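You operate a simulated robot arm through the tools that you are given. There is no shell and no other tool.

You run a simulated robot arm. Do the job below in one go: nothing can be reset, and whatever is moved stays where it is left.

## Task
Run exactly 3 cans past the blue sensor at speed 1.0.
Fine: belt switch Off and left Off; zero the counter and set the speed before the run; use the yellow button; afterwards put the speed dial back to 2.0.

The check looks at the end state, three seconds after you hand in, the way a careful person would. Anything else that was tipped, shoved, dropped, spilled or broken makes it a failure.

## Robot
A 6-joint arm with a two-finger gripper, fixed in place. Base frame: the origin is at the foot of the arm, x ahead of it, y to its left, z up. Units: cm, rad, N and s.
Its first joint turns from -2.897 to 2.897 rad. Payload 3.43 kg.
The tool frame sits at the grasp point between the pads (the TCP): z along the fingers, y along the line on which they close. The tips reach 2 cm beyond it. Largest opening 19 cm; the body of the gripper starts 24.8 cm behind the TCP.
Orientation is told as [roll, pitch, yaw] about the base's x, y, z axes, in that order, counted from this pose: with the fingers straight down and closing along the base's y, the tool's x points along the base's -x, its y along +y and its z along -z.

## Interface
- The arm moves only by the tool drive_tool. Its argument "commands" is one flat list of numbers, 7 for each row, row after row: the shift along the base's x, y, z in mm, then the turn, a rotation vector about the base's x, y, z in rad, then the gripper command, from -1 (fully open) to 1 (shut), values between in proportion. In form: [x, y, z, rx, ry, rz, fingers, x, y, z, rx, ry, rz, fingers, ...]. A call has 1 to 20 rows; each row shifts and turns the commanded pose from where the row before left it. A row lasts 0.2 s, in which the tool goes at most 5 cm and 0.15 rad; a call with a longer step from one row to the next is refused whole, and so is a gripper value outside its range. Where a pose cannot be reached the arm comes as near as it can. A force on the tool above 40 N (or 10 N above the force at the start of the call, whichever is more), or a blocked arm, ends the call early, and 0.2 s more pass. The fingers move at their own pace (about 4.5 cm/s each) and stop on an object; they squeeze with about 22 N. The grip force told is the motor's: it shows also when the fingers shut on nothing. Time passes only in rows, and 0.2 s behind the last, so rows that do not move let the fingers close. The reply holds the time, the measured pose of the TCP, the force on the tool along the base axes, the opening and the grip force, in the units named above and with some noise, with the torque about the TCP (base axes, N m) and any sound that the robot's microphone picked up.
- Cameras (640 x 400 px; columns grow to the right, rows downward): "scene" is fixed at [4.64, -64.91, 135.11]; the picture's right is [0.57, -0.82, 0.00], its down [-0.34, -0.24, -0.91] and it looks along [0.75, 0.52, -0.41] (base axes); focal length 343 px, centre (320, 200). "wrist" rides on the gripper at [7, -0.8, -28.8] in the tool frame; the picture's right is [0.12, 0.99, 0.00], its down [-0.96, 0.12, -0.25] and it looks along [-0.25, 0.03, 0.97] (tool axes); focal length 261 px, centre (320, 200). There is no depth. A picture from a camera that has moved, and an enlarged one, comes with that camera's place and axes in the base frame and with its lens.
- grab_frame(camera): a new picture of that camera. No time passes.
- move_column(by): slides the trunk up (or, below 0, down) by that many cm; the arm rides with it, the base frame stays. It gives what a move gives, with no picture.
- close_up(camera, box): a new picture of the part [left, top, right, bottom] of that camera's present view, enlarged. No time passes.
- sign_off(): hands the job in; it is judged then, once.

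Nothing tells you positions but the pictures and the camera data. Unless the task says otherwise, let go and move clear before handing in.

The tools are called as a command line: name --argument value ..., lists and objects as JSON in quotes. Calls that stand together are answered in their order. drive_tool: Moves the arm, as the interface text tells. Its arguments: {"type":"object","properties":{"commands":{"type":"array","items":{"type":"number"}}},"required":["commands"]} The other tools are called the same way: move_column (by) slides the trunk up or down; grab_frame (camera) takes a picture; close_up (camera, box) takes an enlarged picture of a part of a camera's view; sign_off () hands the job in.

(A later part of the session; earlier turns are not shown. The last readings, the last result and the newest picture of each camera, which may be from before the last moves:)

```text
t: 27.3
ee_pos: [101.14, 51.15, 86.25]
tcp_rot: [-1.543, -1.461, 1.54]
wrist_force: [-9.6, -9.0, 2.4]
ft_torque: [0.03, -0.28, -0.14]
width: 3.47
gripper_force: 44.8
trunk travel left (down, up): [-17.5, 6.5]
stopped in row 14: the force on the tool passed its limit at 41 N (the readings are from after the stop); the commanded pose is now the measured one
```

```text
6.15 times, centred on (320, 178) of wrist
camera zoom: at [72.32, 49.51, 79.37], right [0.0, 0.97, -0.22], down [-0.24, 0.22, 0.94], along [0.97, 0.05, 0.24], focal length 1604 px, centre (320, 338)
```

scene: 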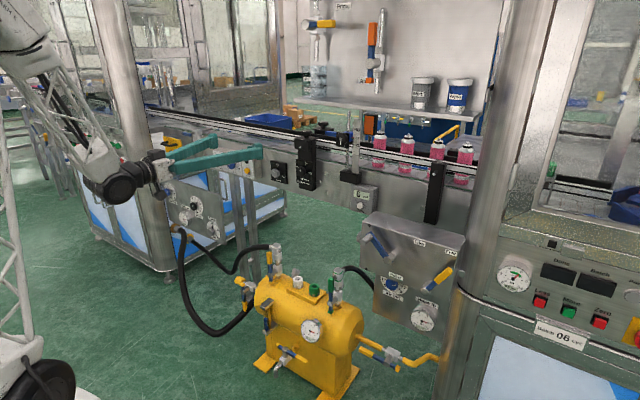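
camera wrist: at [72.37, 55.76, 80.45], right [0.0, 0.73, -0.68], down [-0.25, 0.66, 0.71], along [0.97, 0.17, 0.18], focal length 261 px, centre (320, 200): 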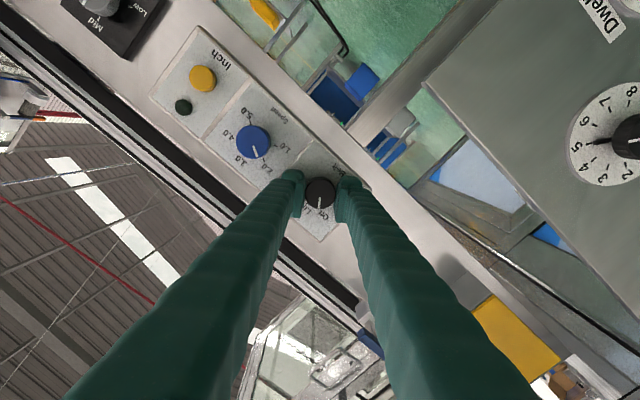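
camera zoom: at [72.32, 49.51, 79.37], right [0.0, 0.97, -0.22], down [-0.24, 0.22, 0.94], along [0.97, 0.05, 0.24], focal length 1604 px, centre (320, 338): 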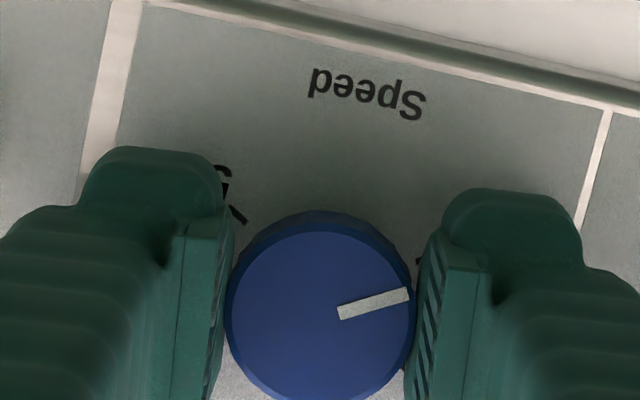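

The turn completed before the force stop. I'll release, back off and measure again.

drive_tool --commands '[0, 0, 0, 0, 0, 0, 0.26, 0, 0, 0, 0, 0, 0, 0.26, 0, 0, 0, 0, 0, 0, 0.26, -20, 0, 0, 0, 0, 0, 0.26, -30, 0, 0, 0, 0, 0, 0.26, -30, 0, 0, 0.05, 0, 0, 0.26, 0, 0, 0, 0.05, 0, 0, 0.26, 0, 0, 0, 0, 0, 0, 0.26]'

close_up --camera "wrist" --box '[297, 160, 349, 204]'

```text
t: 29.1
ee_pos: [93.14, 51.18, 86.04]
tcp_rot: [-1.151, -1.563, 1.15]
wrist_force: [0.4, -0.9, -0.2]
ft_torque: [0.01, 0.0, -0.01]
width: 7.02
gripper_force: 0.1
trunk travel left (down, up): [-17.5, 6.5]
```

```text
9.09 times, centred on (323, 182) of wrist
camera zoom: at [64.22, 50.32, 79.04], right [0.0, 0.99, -0.13], down [-0.24, 0.12, 0.96], along [0.97, 0.03, 0.24], focal length 2370 px, centre (293, 364)
```

zoom: 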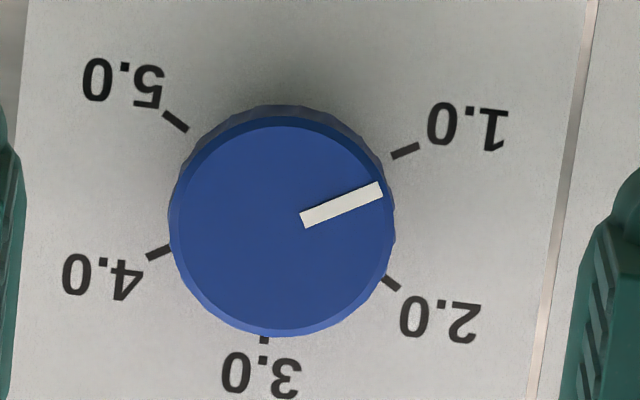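

The pointer now lines up with 1.0. Next is the Zero button on the counter at about (103, -14, 83.5); I'll first move across at a raised, retracted position and look for obstacles there.

drive_tool --commands '[-10, -40, 20, 0, 0, 0, 0.6, -10, -45, 20, 0, 0, 0, 1, 0, -45, 20, 0, 0, 0, 1, 0, -45, 20, 0, 0, 0, 1, 0, -45, 0, 0, 0, 0, 1, 0, -45, 0, 0, 0, 0, 1, 0, -45, 0, 0, 0, 0, 1, 0, -45, 0, 0, 0, 0, 1, 0, -45, 0, 0, 0, 0, 1, 0, -45, 0, 0, 0, 0, 1, 0, -45, 0, 0, 0, 0, 1, 0, 0, 0, 0, 0, 0, 1]'

grab_frame --camera "wrist"

grab_frame --camera "scene"

```text
refused: row 2 steps farther than a row can; nothing moved
```

```text
taken
camera wrist: at [64.22, 50.32, 79.04], right [0.0, 0.99, -0.13], down [-0.24, 0.12, 0.96], along [0.97, 0.03, 0.24], focal length 261 px, centre (320, 200)
```

wrist: 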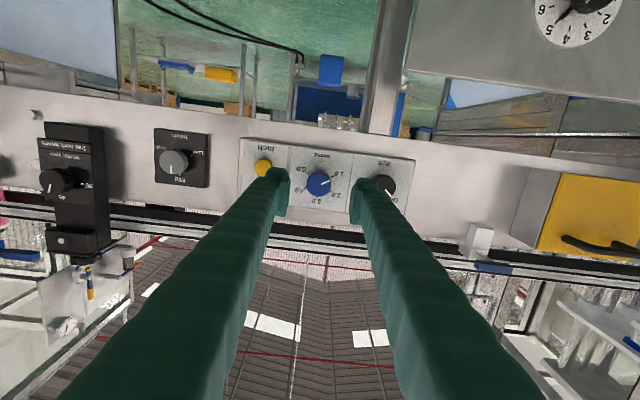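

```text
taken
```

scene: 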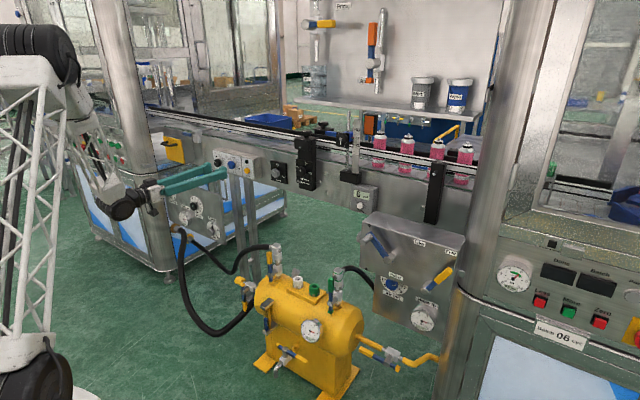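

The step was a little too long; I'll repeat with shorter rows.

drive_tool --commands '[-10, -35, 15, 0, 0, 0, 0.6, -10, -40, 15, 0, 0, 0, 1, 0, -43, 15, 0, 0, 0, 1, 0, -43, 15, 0, 0, 0, 1, 0, -43, 15, 0, 0, 0, 1, 0, -43, 15, 0, 0, 0, 1, 0, -43, 0, 0, 0, 0, 1, 0, -43, 0, 0, 0, 0, 1, 0, -43, 0, 0, 0, 0, 1, 0, -43, 0, 0, 0, 0, 1, 0, -43, 0, 0, 0, 0, 1, 0, 0, 0, 0, 0, 0, 1]'

grab_frame --camera "wrist"

grab_frame --camera "scene"

```text
t: 31.7
ee_pos: [91.9, 9.02, 99.71]
tcp_rot: [-1.172, -1.531, 1.138]
wrist_force: [-1.1, 1.0, -0.3]
ft_torque: [-0.01, 0.03, -0.05]
width: 0.01
gripper_force: 21.7
out of reach, approached as far as the arm can: row 8, 9, 10, 11
trunk travel left (down, up): [-17.5, 6.5]
```

```text
taken
camera wrist: at [63.07, 8.86, 93.0], right [0.03, 0.99, -0.16], down [-0.23, 0.16, 0.96], along [0.97, 0.01, 0.23], focal length 261 px, centre (320, 200)
```

wrist: 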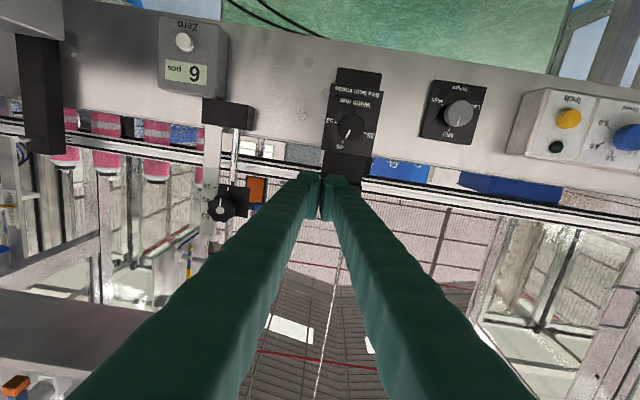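

```text
taken
```

scene: 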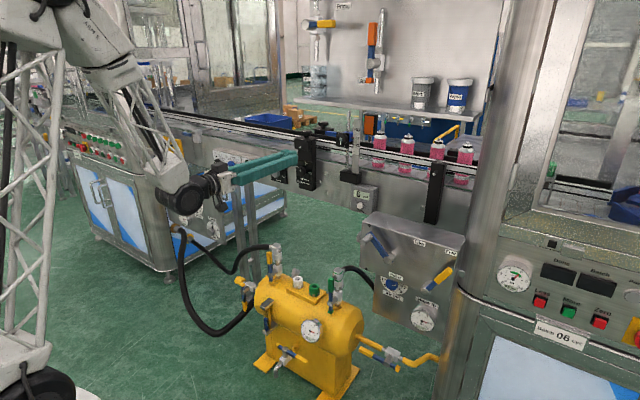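

The arm folded close to its limit here, but the Zero button triangulates to about (103.7, -13.4, 83.0). Before going in I want to see the lever box below the counter, so I'll tilt the tool down for a look.

drive_tool --commands '[0, -10, 0, 0, 0.14, 0, 1, 0, -20, 0, 0, 0.14, 0, 1, 0, -20, 0, 0, 0.14, 0, 1, 0, -20, 0, 0, 0.14, 0, 1, 0, -20, 0, 0, 0.14, 0, 1]'

grab_frame --camera "wrist"

```text
t: 32.9
ee_pos: [91.42, 1.19, 99.29]
tcp_rot: [-0.055, -0.975, 0.019]
wrist_force: [0.6, 0.1, 0.5]
ft_torque: [0.0, -0.03, 0.0]
width: 0.0
gripper_force: 21.4
out of reach, approached as far as the arm can: row 1, 5
trunk travel left (down, up): [-17.5, 6.5]
```

```text
taken
camera wrist: at [63.76, 1.45, 109.44], right [-0.04, 0.99, -0.13], down [0.34, 0.14, 0.93], along [0.94, -0.01, -0.34], focal length 261 px, centre (320, 200)
```

wrist: 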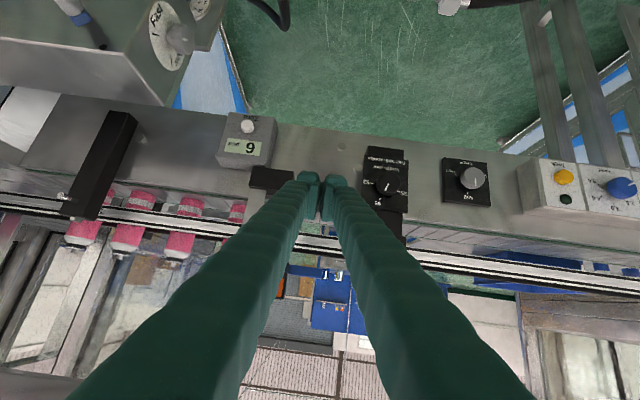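

The lever box's nearest corner is at about (95.5, -23, 87) with a small flow knob out to y≈-21 at z≈79, so a straight approach at y≈-13.4 keeps clear. I'll level the tool again and line up in front of the Zero button.

drive_tool --commands '[8, -29, -18, 0, -0.12, 0, 1, 8, -29, -18, 0, -0.12, 0, 1, 8, -29, -18, 0, -0.12, 0, 1, 8, -29, -18, 0, -0.12, 0, 1, 8, -29, -18, 0, -0.116, 0, 1, 0, 0, 0, 0, 0, 0, 1]'

grab_frame --camera "wrist"

grab_frame --camera "scene"

```text
t: 34.3
ee_pos: [94.29, 0.13, 92.51]
tcp_rot: [-0.481, -1.454, 0.346]
wrist_force: [-0.2, 0.3, 0.1]
ft_torque: [-0.01, 0.02, -0.02]
width: 0.01
gripper_force: 22.1
out of reach, approached as far as the arm can: row 1, 2, 3, 4, 5
trunk travel left (down, up): [-17.5, 6.5]
```

```text
taken
camera wrist: at [65.1, 2.98, 88.37], right [0.12, 0.98, -0.17], down [-0.12, 0.19, 0.97], along [0.99, -0.1, 0.14], focal length 261 px, centre (320, 200)
```

wrist: 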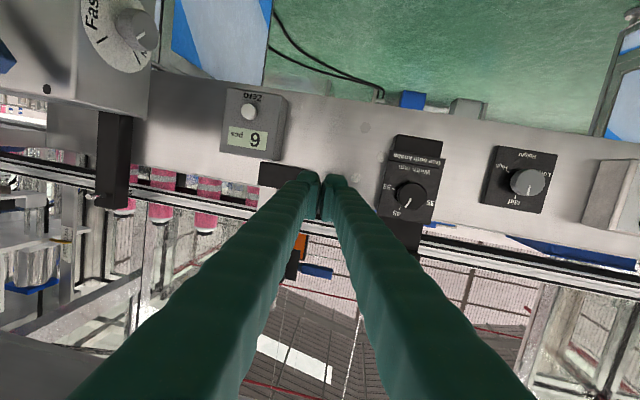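

```text
taken
```

scene: 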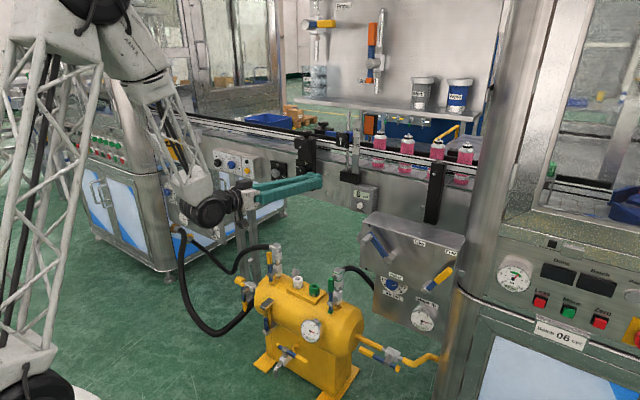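

The arm hits a joint limit as it comes across here. I'll look at the arm's own posture in the scene picture to decide whether to shift the trunk or take a different approach angle.

close_up --camera "scene" --box '[0, 0, 340, 240]'

```text
1.67 times, centred on (170, 120) of scene
camera zoom: at [4.64, -64.91, 135.11], right [0.57, -0.82, 0.0], down [-0.34, -0.24, -0.91], along [0.75, 0.52, -0.41], focal length 571 px, centre (570, 333)
```

zoom: 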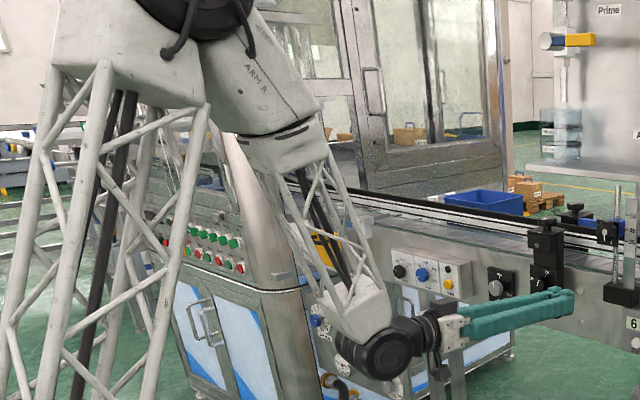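

The arm is folded near its inner limit, so I should work farther out in x. I'll move out to x≈98 (well short of the post block at x≈104), square the tool up, and slide to the Zero button's line.

drive_tool --commands '[40, 0, 0, 0, 0, 0, 1, 0, -30, -10, 0.012, -0.027, 0.035, 1, 0, -30, -10, 0.012, -0.027, 0.035, 1, 0, -30, -10, 0.012, -0.027, 0.035, 1, 0, -30, -10, 0.012, -0.027, 0.035, 1, 0, -14, -20, 0, 0, 0, 1, 0, 0, 0, 0, 0, 0, 1]'

grab_frame --camera "wrist"

```text
t: 35.9
ee_pos: [98.78, -1.54, 89.99]
tcp_rot: [-0.74, -1.474, 0.576]
wrist_force: [-0.1, -0.3, -0.5]
ft_torque: [0.01, 0.01, 0.0]
width: 0.0
gripper_force: 22.0
out of reach, approached as far as the arm can: row 2, 3, 4, 5, 6
trunk travel left (down, up): [-17.5, 6.5]
```

```text
taken
camera wrist: at [69.6, 2.02, 84.92], right [0.15, 0.97, -0.18], down [-0.15, 0.2, 0.97], along [0.98, -0.12, 0.17], focal length 261 px, centre (320, 200)
```

wrist: 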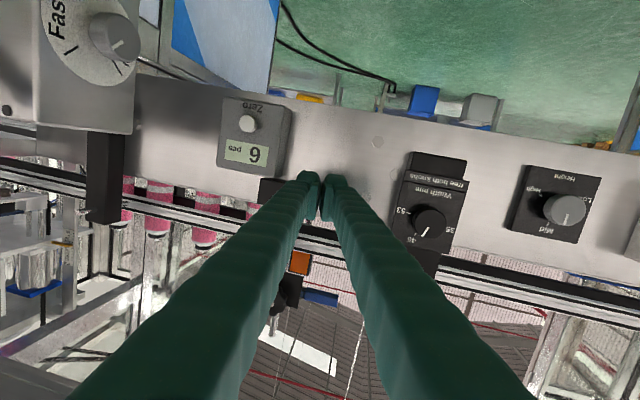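

The limit is in the wrist when the tool lies in the arm's own plane, so a sideways approach avoids it. I'll yaw the tool about 30° so that it points toward +x/-y, with the body on the +y side, and drop to button height while staying back.

drive_tool --commands '[-20, 10, 0, 0.011, -0.02, -0.09, 1, -20, 10, 0, 0.011, -0.02, -0.09, 1, 0, 10, 0, 0.011, -0.02, -0.09, 1, 0, 0, -10, 0.01, -0.02, -0.085, 1, 0, -30, -15, 0, 0, 0, 1, 0, -35, -15, 0, 0, 0, 1, 0, -25, -15, 0, 0, 0, 1, 0, 0, 0, 0, 0, 0, 1]'

grab_frame --camera "wrist"

grab_frame --camera "scene"

```text
t: 37.7
ee_pos: [96.23, -6.35, 86.89]
tcp_rot: [-0.3, -1.554, -0.214]
wrist_force: [-0.5, 0.1, -0.4]
ft_torque: [-0.02, 0.0, -0.01]
width: 0.0
gripper_force: 22.0
out of reach, approached as far as the arm can: row 6, 7
trunk travel left (down, up): [-17.5, 6.5]
```

```text
taken
camera wrist: at [70.63, 7.03, 80.23], right [0.49, 0.86, -0.12], down [-0.14, 0.22, 0.97], along [0.86, -0.45, 0.23], focal length 261 px, centre (320, 200)
```

wrist: 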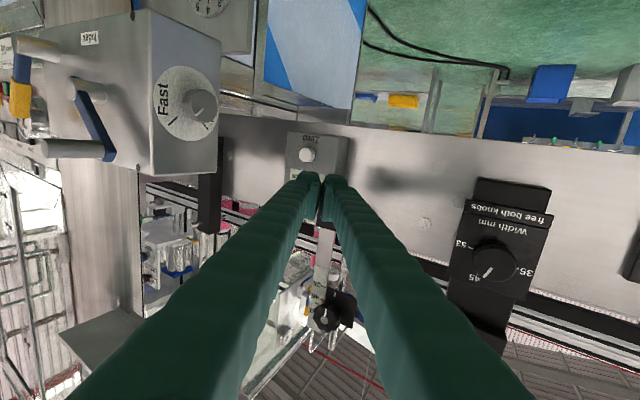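

```text
taken
```

scene: 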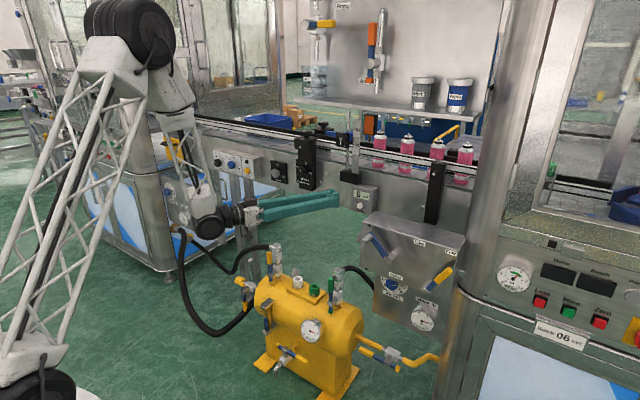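

The forearm is nearly vertical here, which limits the reach. Lowering the trunk will open the elbow; nothing is below the gripper within about 10 cm (tank valve tops are at z≈57), so I'll lower it 10 cm.

move_column --by -10

grab_frame --camera "wrist"

grab_frame --camera "scene"

```text
t: 39.0
ee_pos: [96.18, -6.35, 77.0]
tcp_rot: [-0.297, -1.554, -0.221]
wrist_force: [-0.2, 0.5, 0.0]
ft_torque: [0.02, 0.0, 0.01]
width: 0.0
gripper_force: 22.2
trunk travel left (down, up): [-7.5, 16.5]
```

```text
taken
camera wrist: at [70.63, 7.03, 70.24], right [0.49, 0.86, -0.12], down [-0.14, 0.22, 0.97], along [0.86, -0.45, 0.23], focal length 261 px, centre (320, 200)
```

wrist: 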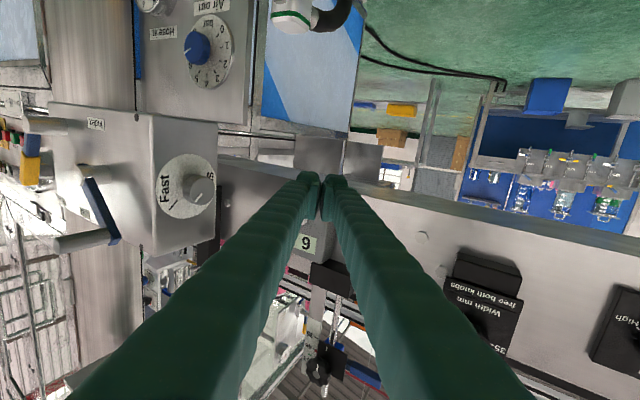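

```text
taken
```

scene: 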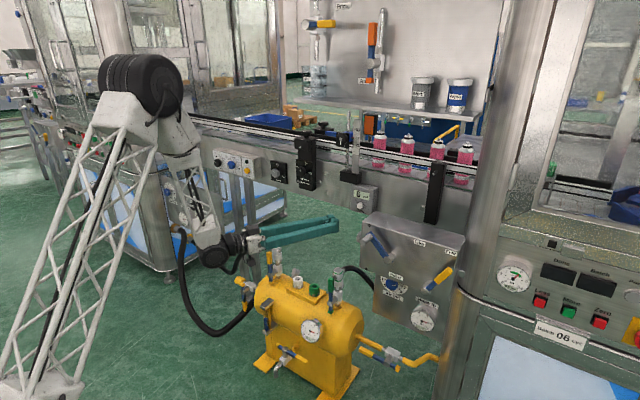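

Now I'll raise the tool to button height and shift to the Zero button's line, staying short of it.

drive_tool --commands '[0, 0, 20, 0, 0, 0, 1, 0, 0, 20, 0, 0, 0, 1, 0, -20, 20, 0, 0, 0, 1, 0, -25, 2, 0, 0, 0, 1, 0, -20, 0, 0, 0, 0, 1, 0, 0, 0, 0, 0, 0, 1]'

grab_frame --camera "wrist"

close_up --camera "scene" --box '[300, 130, 420, 230]'

```text
t: 40.5
ee_pos: [96.13, -12.74, 83.23]
tcp_rot: [-0.281, -1.554, -0.236]
wrist_force: [-0.4, 0.7, 0.4]
ft_torque: [-0.01, 0.0, -0.02]
width: 0.0
gripper_force: 22.0
trunk travel left (down, up): [-7.5, 16.5]
```

```text
taken
camera wrist: at [70.6, 0.66, 76.52], right [0.49, 0.86, -0.12], down [-0.14, 0.22, 0.97], along [0.86, -0.45, 0.23], focal length 261 px, centre (320, 200)
```

wrist: 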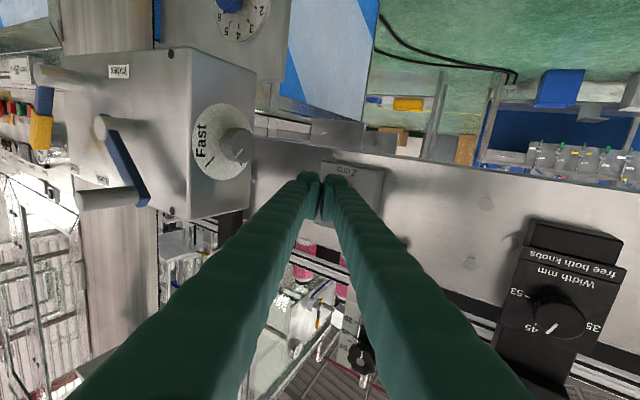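

```text
4.00 times, centred on (360, 180) of scene
camera zoom: at [4.64, -64.91, 135.11], right [0.57, -0.82, 0.0], down [-0.34, -0.24, -0.91], along [0.75, 0.52, -0.41], focal length 1371 px, centre (160, 280)
```

zoom: 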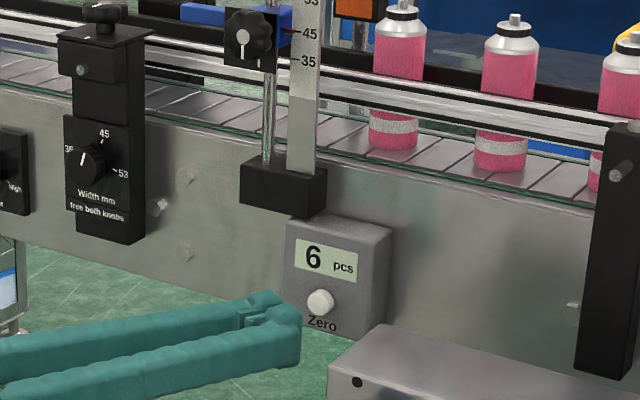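

The fingertips are at the button's height and just short of it. I'll close most of the gap and then check the alignment.

drive_tool --commands '[10, -8, 0, 0, 0, 0, 1, 10, 0, 0, 0, 0, 0, 1, 10, 0, 0, 0, 0, 0, 1, 5, 0, 0, 0, 0, 0, 1, 0, 0, 0, 0, 0, 0, 1]'

close_up --camera "scene" --box '[320, 170, 400, 220]'

close_up --camera "wrist" --box '[260, 130, 400, 230]'

```text
t: 41.6
ee_pos: [99.7, -13.67, 83.24]
tcp_rot: [-0.282, -1.553, -0.232]
wrist_force: [-0.1, -0.4, -0.2]
ft_torque: [-0.03, -0.01, 0.01]
width: 0.0
gripper_force: 22.4
trunk travel left (down, up): [-7.5, 16.5]
```

```text
8.00 times, centred on (360, 195) of scene
camera zoom: at [4.64, -64.91, 135.11], right [0.57, -0.82, 0.0], down [-0.34, -0.24, -0.91], along [0.75, 0.52, -0.41], focal length 2743 px, centre (0, 240)
```

zoom: 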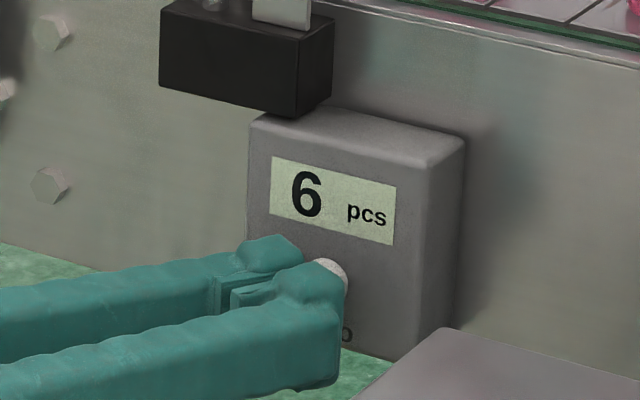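

```text
4.00 times, centred on (330, 180) of wrist
camera zoom: at [74.2, -0.19, 76.52], right [0.49, 0.86, -0.12], down [-0.14, 0.22, 0.97], along [0.86, -0.45, 0.23], focal length 1043 px, centre (280, 280)
```

zoom: 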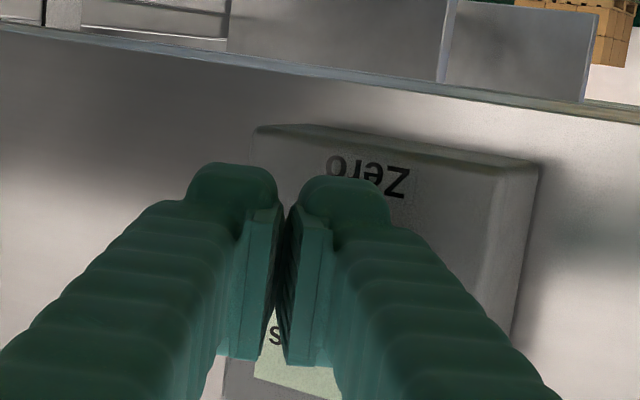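

The yawed fingertips lead with the +y finger's corner, so I'll shift 8 mm toward -y and press slowly in +x.

drive_tool --commands '[0, -8, 0, 0, 0, 0, 1, 3, 0, 0, 0, 0, 0, 1, 3, 0, 0, 0, 0, 0, 1, 2, 0, 0, 0, 0, 0, 1, 0, 0, 0, 0, 0, 0, 1]'

close_up --camera "scene" --box '[320, 170, 400, 220]'

close_up --camera "wrist" --box '[260, 130, 400, 230]'

```text
t: 42.9
ee_pos: [100.54, -14.49, 83.08]
tcp_rot: [-0.29, -1.553, -0.225]
wrist_force: [0.0, 0.2, -1.0]
ft_torque: [-0.02, -0.02, 0.01]
width: 0.0
gripper_force: 22.3
trunk travel left (down, up): [-7.5, 16.5]
```

```text
8.00 times, centred on (360, 195) of scene
camera zoom: at [4.64, -64.91, 135.11], right [0.57, -0.82, 0.0], down [-0.34, -0.24, -0.91], along [0.75, 0.52, -0.41], focal length 2743 px, centre (0, 240)
```

zoom: 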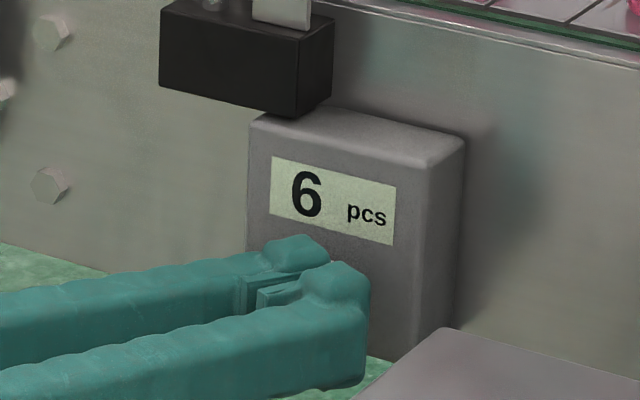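

```text
4.00 times, centred on (330, 180) of wrist
camera zoom: at [74.93, -1.06, 76.49], right [0.49, 0.86, -0.12], down [-0.14, 0.22, 0.97], along [0.86, -0.45, 0.23], focal length 1043 px, centre (280, 280)
```

zoom: 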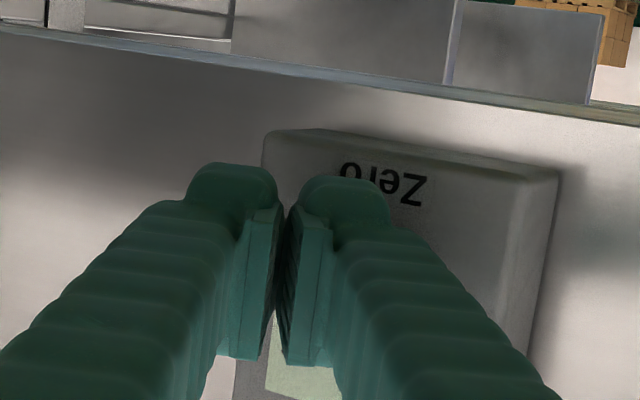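

Still no contact; the button lies near the outer edge of the +y finger, so I'll shift 4 mm back toward +y and keep pressing gently.

drive_tool --commands '[0, 4, 0, 0, 0, 0, 1, 3, 0, 0, 0, 0, 0, 1, 3, 0, 0, 0, 0, 0, 1, 2, 0, 0, 0, 0, 0, 1, 0, 0, 0, 0, 0, 0, 1]'

close_up --camera "scene" --box '[320, 170, 400, 220]'

close_up --camera "wrist" --box '[260, 130, 400, 230]'

```text
t: 44.0
ee_pos: [101.26, -14.1, 83.11]
tcp_rot: [-0.291, -1.553, -0.224]
wrist_force: [-2.6, 0.2, -0.5]
ft_torque: [0.03, -0.02, 0.01]
width: 0.0
gripper_force: 21.9
trunk travel left (down, up): [-7.5, 16.5]
heard: click
```

```text
8.00 times, centred on (360, 195) of scene
camera zoom: at [4.64, -64.91, 135.11], right [0.57, -0.82, 0.0], down [-0.34, -0.24, -0.91], along [0.75, 0.52, -0.41], focal length 2743 px, centre (0, 240)
```

zoom: 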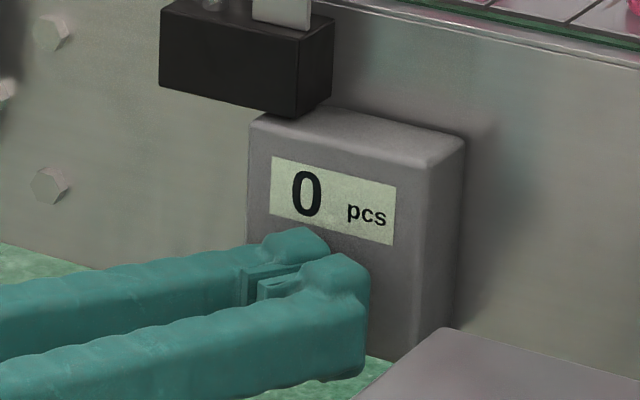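

```text
4.00 times, centred on (330, 180) of wrist
camera zoom: at [75.72, -0.62, 76.44], right [0.49, 0.86, -0.12], down [-0.14, 0.22, 0.97], along [0.86, -0.45, 0.23], focal length 1043 px, centre (280, 280)
```

zoom: 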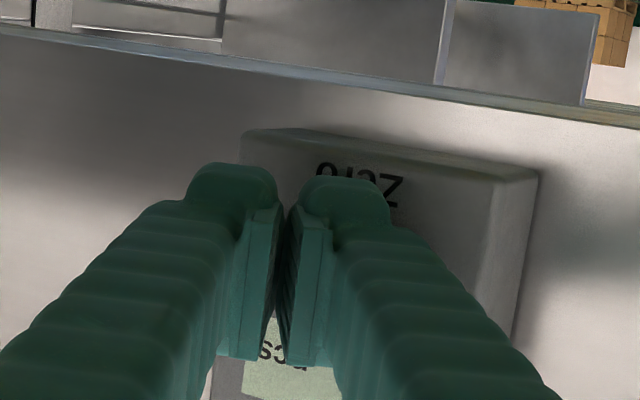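

The button clicked and the counter now reads 0. I'll retract, travel back across at a safe distance, unwinding the yaw, to the yellow Inch button at about (103.5, 42.6, 85.2).

drive_tool --commands '[-20, 0, 0, 0, 0, 0, 1, -20, 0, 0, 0, 0, 0, 1, -10, 30, 0, 0, 0, 0, 1, -10, 40, 0, 0, 0, 0, 1, -10, 40, 2, 0, 0, 0, 1, -10, 45, 3, 0, 0, 0, 1, -5, 45, 2, 0, 0, 0.06, 1, 0, 45, 2, 0, 0, 0.06, 1, 0, 45, 2, 0, 0, 0.06, 1, 0, 45, 2, 0, 0, 0.06, 1, 0, 45, 2, 0, 0, 0.06, 1, 0, 45, 2, 0, 0, 0.06, 1, 0, 45, 2, 0, 0, 0.06, 1, 0, 45, 2, 0, 0, 0.06, 1, 0, 40, 2, 0, 0, 0.03, 1, 0, 0, 0, 0, 0, 0, 1]'

grab_frame --camera "wrist"

grab_frame --camera "scene"

```text
t: 47.5
ee_pos: [92.86, 41.03, 85.05]
tcp_rot: [-0.315, -1.553, 0.31]
wrist_force: [0.0, 0.2, 0.1]
ft_torque: [0.02, 0.03, 0.01]
width: 0.0
gripper_force: 22.0
trunk travel left (down, up): [-7.5, 16.5]
```

```text
taken
camera wrist: at [63.98, 40.27, 78.39], right [0.0, 0.99, -0.12], down [-0.23, 0.12, 0.97], along [0.97, 0.03, 0.23], focal length 261 px, centre (320, 200)
```

wrist: 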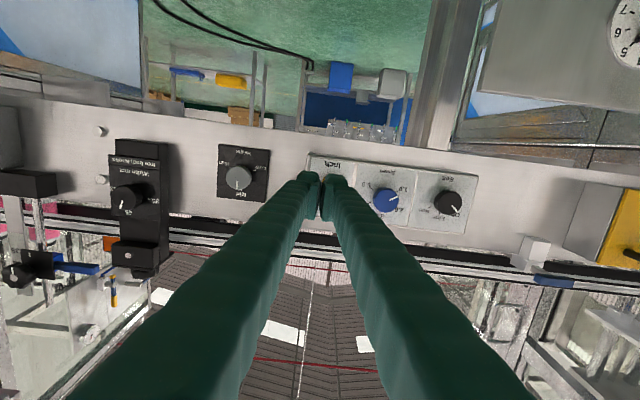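

```text
taken
```

scene: 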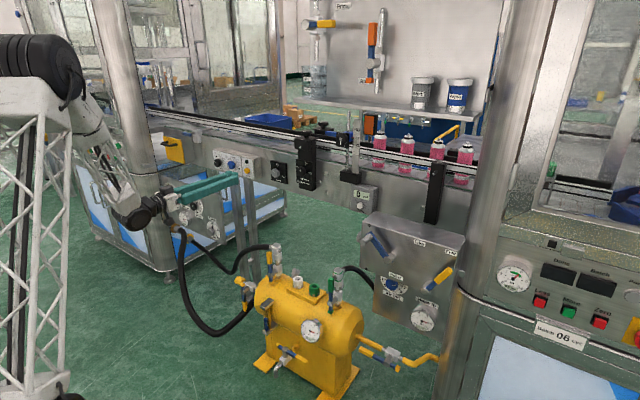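

I'm in front of the panel with counter at 0. I'll line up on the yellow button and move to just short of contact.

drive_tool --commands '[20, 15.5, 0, 0, 0, 0, 1, 20, 0, 0, 0, 0, 0, 1, 20, 0, 0, 0, 0, 0, 1, 15, 0, 0, 0, 0, 0, 1, 0, 0, 0, 0, 0, 0, 1]'

close_up --camera "scene" --box '[210, 135, 290, 185]'

close_up --camera "wrist" --box '[250, 120, 390, 220]'

close_up --camera "scene" --box '[330, 110, 490, 210]'

```text
t: 48.6
ee_pos: [100.44, 42.84, 85.41]
tcp_rot: [-0.3, -1.555, 0.295]
wrist_force: [-0.2, 0.1, 0.7]
ft_torque: [0.03, -0.03, -0.01]
width: 0.0
gripper_force: 22.4
trunk travel left (down, up): [-7.5, 16.5]
```

```text
8.00 times, centred on (250, 160) of scene
camera zoom: at [4.64, -64.91, 135.11], right [0.57, -0.82, 0.0], down [-0.34, -0.24, -0.91], along [0.75, 0.52, -0.41], focal length 2743 px, centre (880, 520)
```

zoom: 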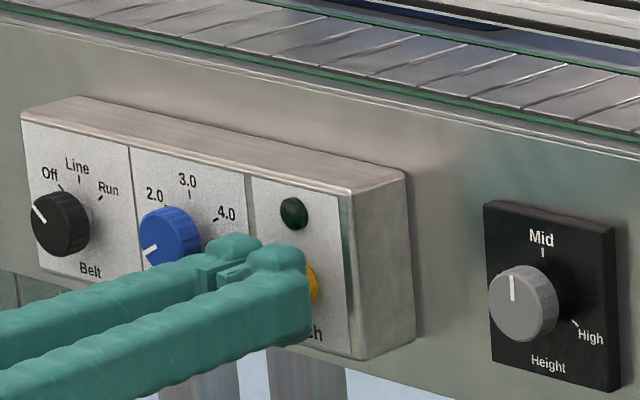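

```text
4.00 times, centred on (320, 170) of wrist
camera zoom: at [71.51, 42.08, 78.71], right [0.0, 0.99, -0.12], down [-0.23, 0.12, 0.97], along [0.97, 0.03, 0.23], focal length 1043 px, centre (320, 320)
```

zoom: 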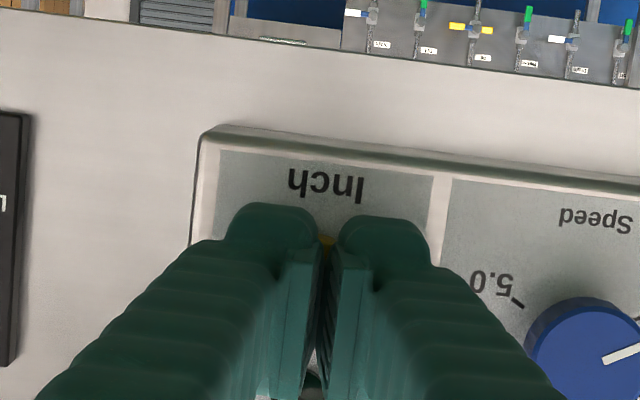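

```text
4.00 times, centred on (410, 160) of scene
camera zoom: at [4.64, -64.91, 135.11], right [0.57, -0.82, 0.0], down [-0.34, -0.24, -0.91], along [0.75, 0.52, -0.41], focal length 1371 px, centre (-40, 360)
```

zoom: 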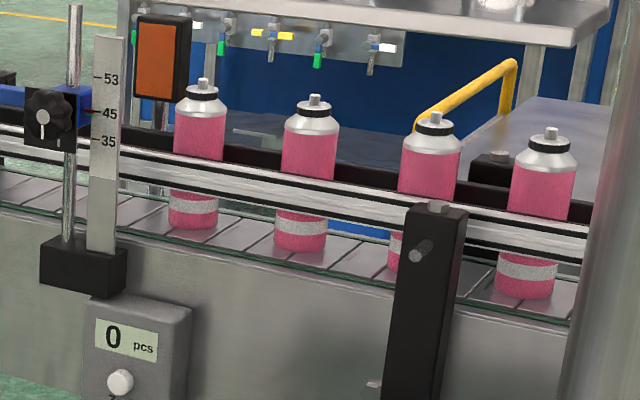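

The fingers are centred on the yellow button and the counter reads 0. I'll press in small steps and watch for belt motion.

drive_tool --commands '[4, 0, 0, 0, 0, 0, 1, 3, 0, 0, 0, 0, 0, 1, 3, 0, 0, 0, 0, 0, 1]'

close_up --camera "scene" --box '[210, 135, 290, 185]'

close_up --camera "scene" --box '[330, 110, 490, 210]'

```text
t: 49.5
ee_pos: [101.28, 43.0, 85.43]
tcp_rot: [-0.304, -1.553, 0.3]
wrist_force: [-7.4, -2.3, 1.1]
ft_torque: [0.01, -0.07, -0.13]
width: 0.0
gripper_force: 21.9
trunk travel left (down, up): [-7.5, 16.5]
heard: click
```

```text
8.00 times, centred on (250, 160) of scene
camera zoom: at [4.64, -64.91, 135.11], right [0.57, -0.82, 0.0], down [-0.34, -0.24, -0.91], along [0.75, 0.52, -0.41], focal length 2743 px, centre (880, 520)
```

zoom: 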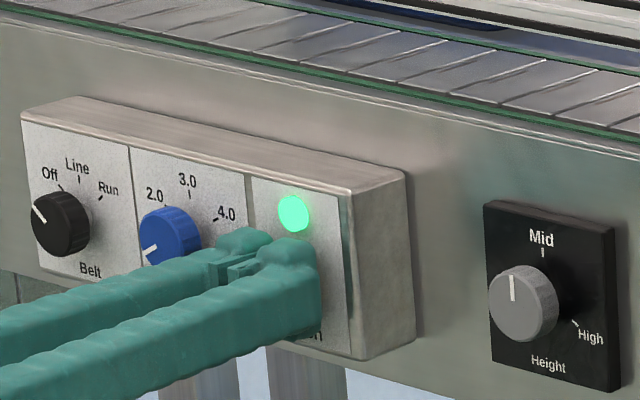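

```text
4.00 times, centred on (410, 160) of scene
camera zoom: at [4.64, -64.91, 135.11], right [0.57, -0.82, 0.0], down [-0.34, -0.24, -0.91], along [0.75, 0.52, -0.41], focal length 1371 px, centre (-40, 360)
```

zoom: 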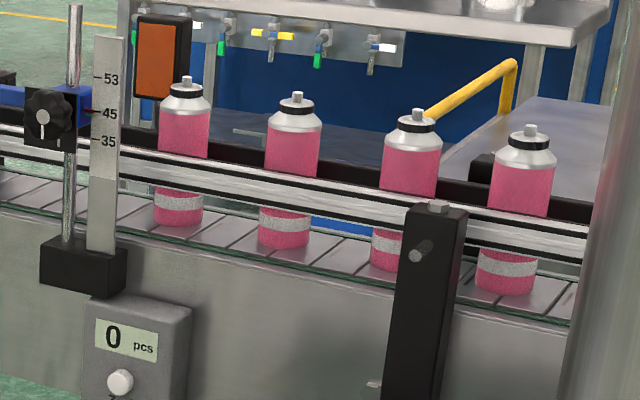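

The LED is lit and the belt moves toward the sensor while the button is held. I'll hold it in short stretches and watch the counter.

drive_tool --commands '[0, 0, 0, 0, 0, 0, 1, 0, 0, 0, 0, 0, 0, 1, 0, 0, 0, 0, 0, 0, 1, 0, 0, 0, 0, 0, 0, 1]'

close_up --camera "scene" --box '[330, 110, 490, 210]'

```text
t: 50.5
ee_pos: [101.3, 43.07, 85.45]
tcp_rot: [-0.301, -1.553, 0.296]
wrist_force: [-10.4, -3.3, 0.1]
ft_torque: [0.04, -0.03, -0.15]
width: 0.0
gripper_force: 22.1
trunk travel left (down, up): [-7.5, 16.5]
```

```text
4.00 times, centred on (410, 160) of scene
camera zoom: at [4.64, -64.91, 135.11], right [0.57, -0.82, 0.0], down [-0.34, -0.24, -0.91], along [0.75, 0.52, -0.41], focal length 1371 px, centre (-40, 360)
```

zoom: 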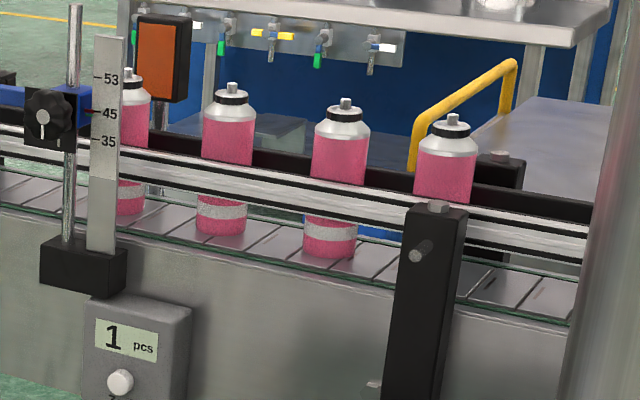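

The counter shows 1 and the cans move about 6 cm/s with 10 cm spacing. I'll hold 2 s more, then re-measure.

drive_tool --commands '[0, 0, 0, 0, 0, 0, 1, 0, 0, 0, 0, 0, 0, 1, 0, 0, 0, 0, 0, 0, 1, 0, 0, 0, 0, 0, 0, 1, 0, 0, 0, 0, 0, 0, 1, 0, 0, 0, 0, 0, 0, 1, 0, 0, 0, 0, 0, 0, 1, 0, 0, 0, 0, 0, 0, 1, 0, 0, 0, 0, 0, 0, 1]'

close_up --camera "scene" --box '[310, 100, 470, 200]'

close_up --camera "scene" --box '[330, 110, 490, 210]'

```text
t: 52.5
ee_pos: [101.22, 42.9, 85.38]
tcp_rot: [-0.301, -1.554, 0.297]
wrist_force: [-10.0, -1.0, 0.5]
ft_torque: [-0.03, -0.05, -0.17]
width: 0.01
gripper_force: 22.2
trunk travel left (down, up): [-7.5, 16.5]
```

```text
4.00 times, centred on (390, 150) of scene
camera zoom: at [4.64, -64.91, 135.11], right [0.57, -0.82, 0.0], down [-0.34, -0.24, -0.91], along [0.75, 0.52, -0.41], focal length 1371 px, centre (40, 400)
```

zoom: 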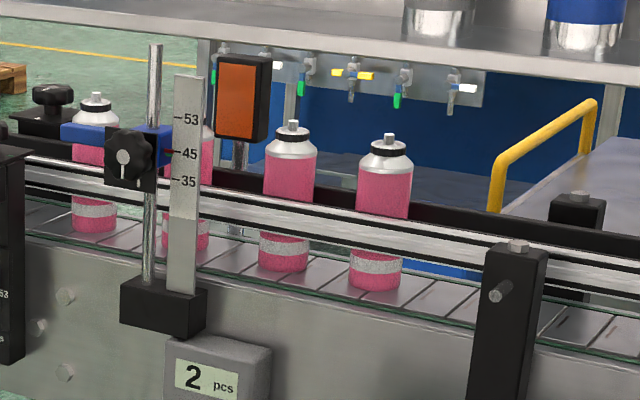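

```text
4.00 times, centred on (410, 160) of scene
camera zoom: at [4.64, -64.91, 135.11], right [0.57, -0.82, 0.0], down [-0.34, -0.24, -0.91], along [0.75, 0.52, -0.41], focal length 1371 px, centre (-40, 360)
```

zoom: 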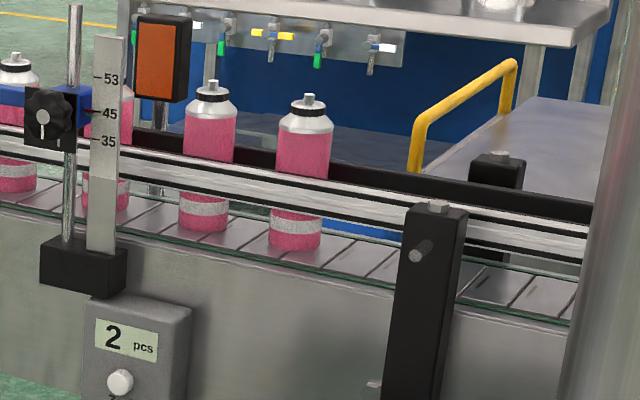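

The counter shows 2, with the third can about 13 cm short. I'll hold 1 s more, then go in small increments.

drive_tool --commands '[0, 0, 0, 0, 0, 0, 1, 0, 0, 0, 0, 0, 0, 1, 0, 0, 0, 0, 0, 0, 1, 0, 0, 0, 0, 0, 0, 1]'

close_up --camera "scene" --box '[310, 100, 470, 200]'

```text
t: 53.5
ee_pos: [101.24, 42.96, 85.46]
tcp_rot: [-0.302, -1.554, 0.297]
wrist_force: [-9.1, -1.5, -0.4]
ft_torque: [0.01, -0.04, -0.12]
width: 0.0
gripper_force: 21.7
trunk travel left (down, up): [-7.5, 16.5]
```

```text
4.00 times, centred on (390, 150) of scene
camera zoom: at [4.64, -64.91, 135.11], right [0.57, -0.82, 0.0], down [-0.34, -0.24, -0.91], along [0.75, 0.52, -0.41], focal length 1371 px, centre (40, 400)
```

zoom: 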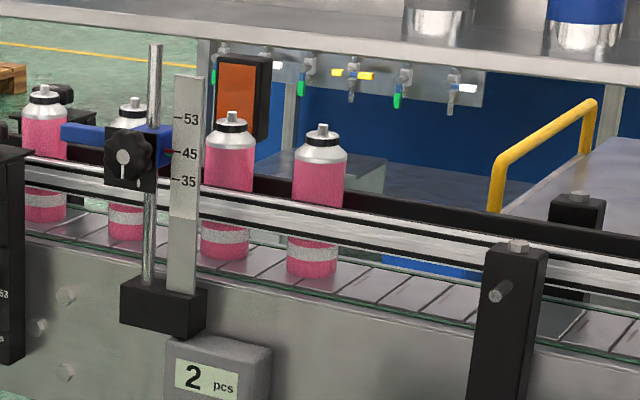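

The third can is almost at the sensor and the counter still shows 2. One more short hold.

drive_tool --commands '[0, 0, 0, 0, 0, 0, 1, 0, 0, 0, 0, 0, 0, 1]'

close_up --camera "scene" --box '[310, 100, 470, 200]'

```text
t: 54.0
ee_pos: [101.29, 42.9, 85.52]
tcp_rot: [-0.302, -1.555, 0.297]
wrist_force: [-9.9, -1.3, -0.2]
ft_torque: [0.02, -0.05, -0.11]
width: 0.01
gripper_force: 22.7
trunk travel left (down, up): [-7.5, 16.5]
```

```text
4.00 times, centred on (390, 150) of scene
camera zoom: at [4.64, -64.91, 135.11], right [0.57, -0.82, 0.0], down [-0.34, -0.24, -0.91], along [0.75, 0.52, -0.41], focal length 1371 px, centre (40, 400)
```

zoom: 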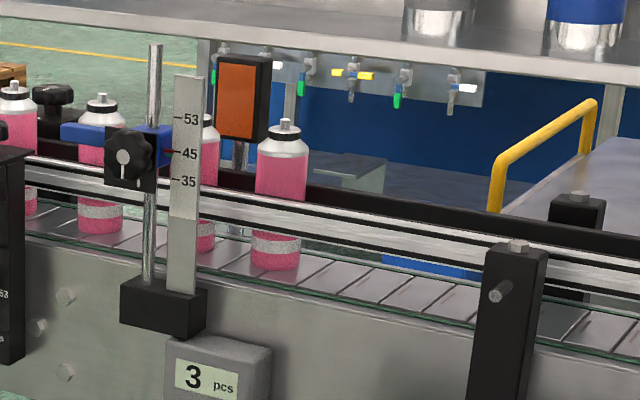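

The counter reads 3 with the fourth can still well short of the sensor. I'll hold 0.4 s more so the third can clears, then release the button.

drive_tool --commands '[0, 0, 0, 0, 0, 0, 1, 0, 0, 0, 0, 0, 0, 1, -30, 0, 0, 0, 0, 0, 1, -30, 0, 0, 0, 0, 0, 1, 0, 0, 0, 0, 0, 0, 1]'

close_up --camera "scene" --box '[310, 100, 470, 200]'

close_up --camera "scene" --box '[210, 135, 290, 185]'

```text
t: 55.2
ee_pos: [95.33, 42.96, 85.34]
tcp_rot: [-0.307, -1.554, 0.299]
wrist_force: [0.6, 0.1, 0.1]
ft_torque: [0.02, -0.03, -0.01]
width: 0.01
gripper_force: 22.2
trunk travel left (down, up): [-7.5, 16.5]
```

```text
4.00 times, centred on (390, 150) of scene
camera zoom: at [4.64, -64.91, 135.11], right [0.57, -0.82, 0.0], down [-0.34, -0.24, -0.91], along [0.75, 0.52, -0.41], focal length 1371 px, centre (40, 400)
```

zoom: 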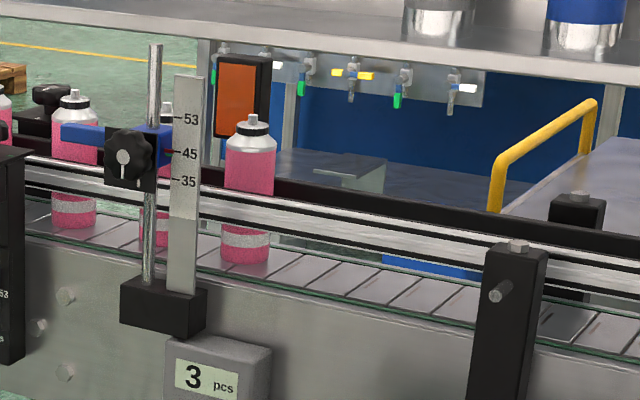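

```text
8.00 times, centred on (250, 160) of scene
camera zoom: at [4.64, -64.91, 135.11], right [0.57, -0.82, 0.0], down [-0.34, -0.24, -0.91], along [0.75, 0.52, -0.41], focal length 2743 px, centre (880, 520)
```

zoom: 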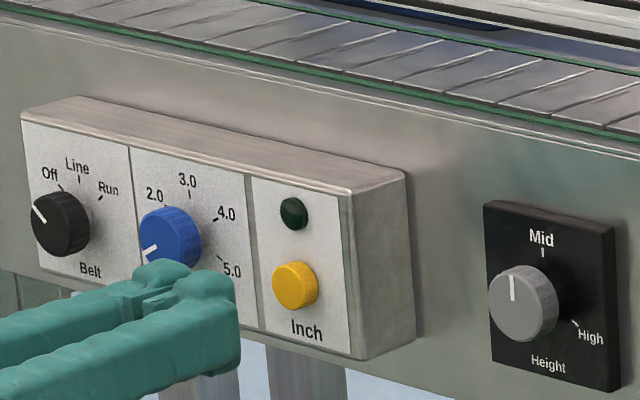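

The belt has stopped, the LED is off, the counter reads 3, and the fourth can is still short of the sensor. Now I'll line up on the speed dial again, pre-rotated, to turn it back 60° to 2.0.

drive_tool --commands '[-30, 0, 0, 0, -0.01, 0, 1, 0, 20, 3, 0, -0.007, 0, 0.6, 0, 30, 4, 0, 0, 0, 0.26, 0, 32, 4, 0, 0, 0, 0.26, 0, 0, 0, -0.14, 0, 0, 0.26, 0, 0, 0, -0.14, 0, 0, 0.26, 0, 0, 0, -0.14, 0, 0, 0.26, 0, 0, 0, -0.14, 0, 0, 0.26, 0, 0, 0, -0.14, 0, 0, 0.26, 0, 0, 0, -0.14, 0, 0, 0.26, 0, 0, 0, -0.14, 0, 0, 0.26, 0, 0, 0, 0, 0, 0, 0.26]'

close_up --camera "wrist" --box '[240, 120, 400, 220]'

grab_frame --camera "scene"

```text
t: 57.9
ee_pos: [92.29, 51.19, 86.58]
tcp_rot: [-1.576, -0.586, 1.568]
wrist_force: [-0.4, 0.5, -0.3]
ft_torque: [0.01, 0.04, -0.01]
width: 7.01
gripper_force: 0.0
trunk travel left (down, up): [-7.5, 16.5]
```

```text
4.00 times, centred on (320, 170) of wrist
camera zoom: at [63.49, 44.93, 83.15], right [0.01, 0.45, -0.89], down [-0.25, 0.87, 0.43], along [0.97, 0.22, 0.12], focal length 1043 px, centre (320, 320)
```

zoom: 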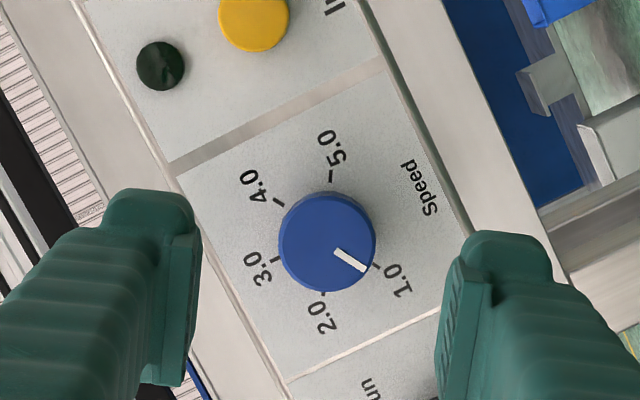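

```text
taken
```

scene: 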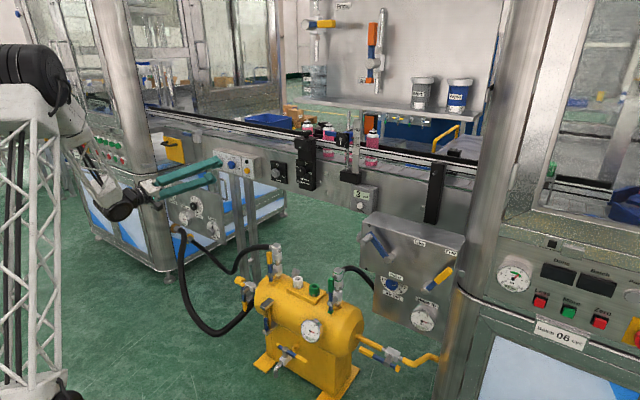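

The dial lies between the fingers. I'll advance over it and check the centring before gripping.

drive_tool --commands '[20, 0.5, -1.5, 0, 0, 0, 0.26, 20, 0, 0, 0, 0, 0, 0.26, 20, 0, 0, 0, 0, 0, 0.26, 15, 0, 0, 0, 0, 0, 0.26, 12, 0, 0, 0, 0, 0, 0.26, 0, 0, 0, 0, 0, 0, 0.26]'

close_up --camera "wrist" --box '[240, 120, 400, 220]'

```text
t: 59.2
ee_pos: [100.83, 51.27, 86.34]
tcp_rot: [-1.576, -0.585, 1.572]
wrist_force: [0.1, 0.2, 0.2]
ft_torque: [-0.02, -0.03, -0.01]
width: 7.04
gripper_force: 0.1
trunk travel left (down, up): [-7.5, 16.5]
```

```text
4.00 times, centred on (320, 170) of wrist
camera zoom: at [72.11, 44.93, 82.88], right [0.01, 0.45, -0.89], down [-0.25, 0.87, 0.43], along [0.97, 0.22, 0.12], focal length 1043 px, centre (320, 320)
```

zoom: 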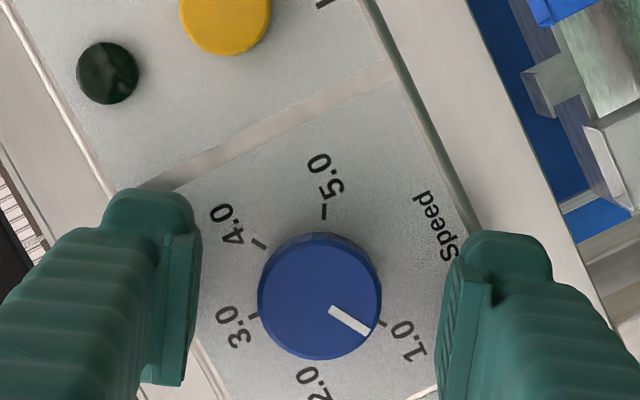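

Well centred. I'll grip and turn clockwise slowly in stages.

drive_tool --commands '[0, 0, 0, 0, 0, 0, 1, 0, 0, 0, 0, 0, 0, 1, 0, 0, 0, 0, 0, 0, 1, 0, 0, 0, 0, 0, 0, 1, 0, 0, 0, 0.05, 0, 0, 1, 0, 0, 0, 0.05, 0, 0, 1, 0, 0, 0, 0.05, 0, 0, 1, 0, 0, 0, 0.05, 0, 0, 1, 0, 0, 0, 0.05, 0, 0, 1]'

close_up --camera "wrist" --box '[240, 120, 400, 220]'

```text
t: 61.2
ee_pos: [100.91, 51.18, 86.41]
tcp_rot: [-1.577, -0.835, 1.572]
wrist_force: [-16.3, -11.9, -1.2]
ft_torque: [-0.02, 0.1, -0.15]
width: 3.46
gripper_force: 44.5
trunk travel left (down, up): [-7.5, 16.5]
```

```text
4.00 times, centred on (320, 170) of wrist
camera zoom: at [72.12, 45.94, 81.48], right [0.01, 0.66, -0.75], down [-0.25, 0.73, 0.64], along [0.97, 0.18, 0.17], focal length 1043 px, centre (320, 320)
```

zoom: 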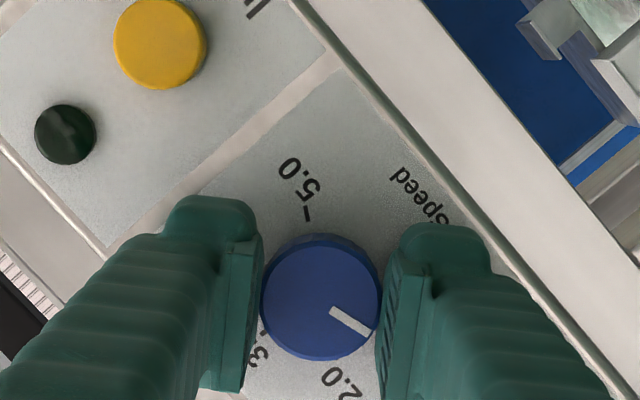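

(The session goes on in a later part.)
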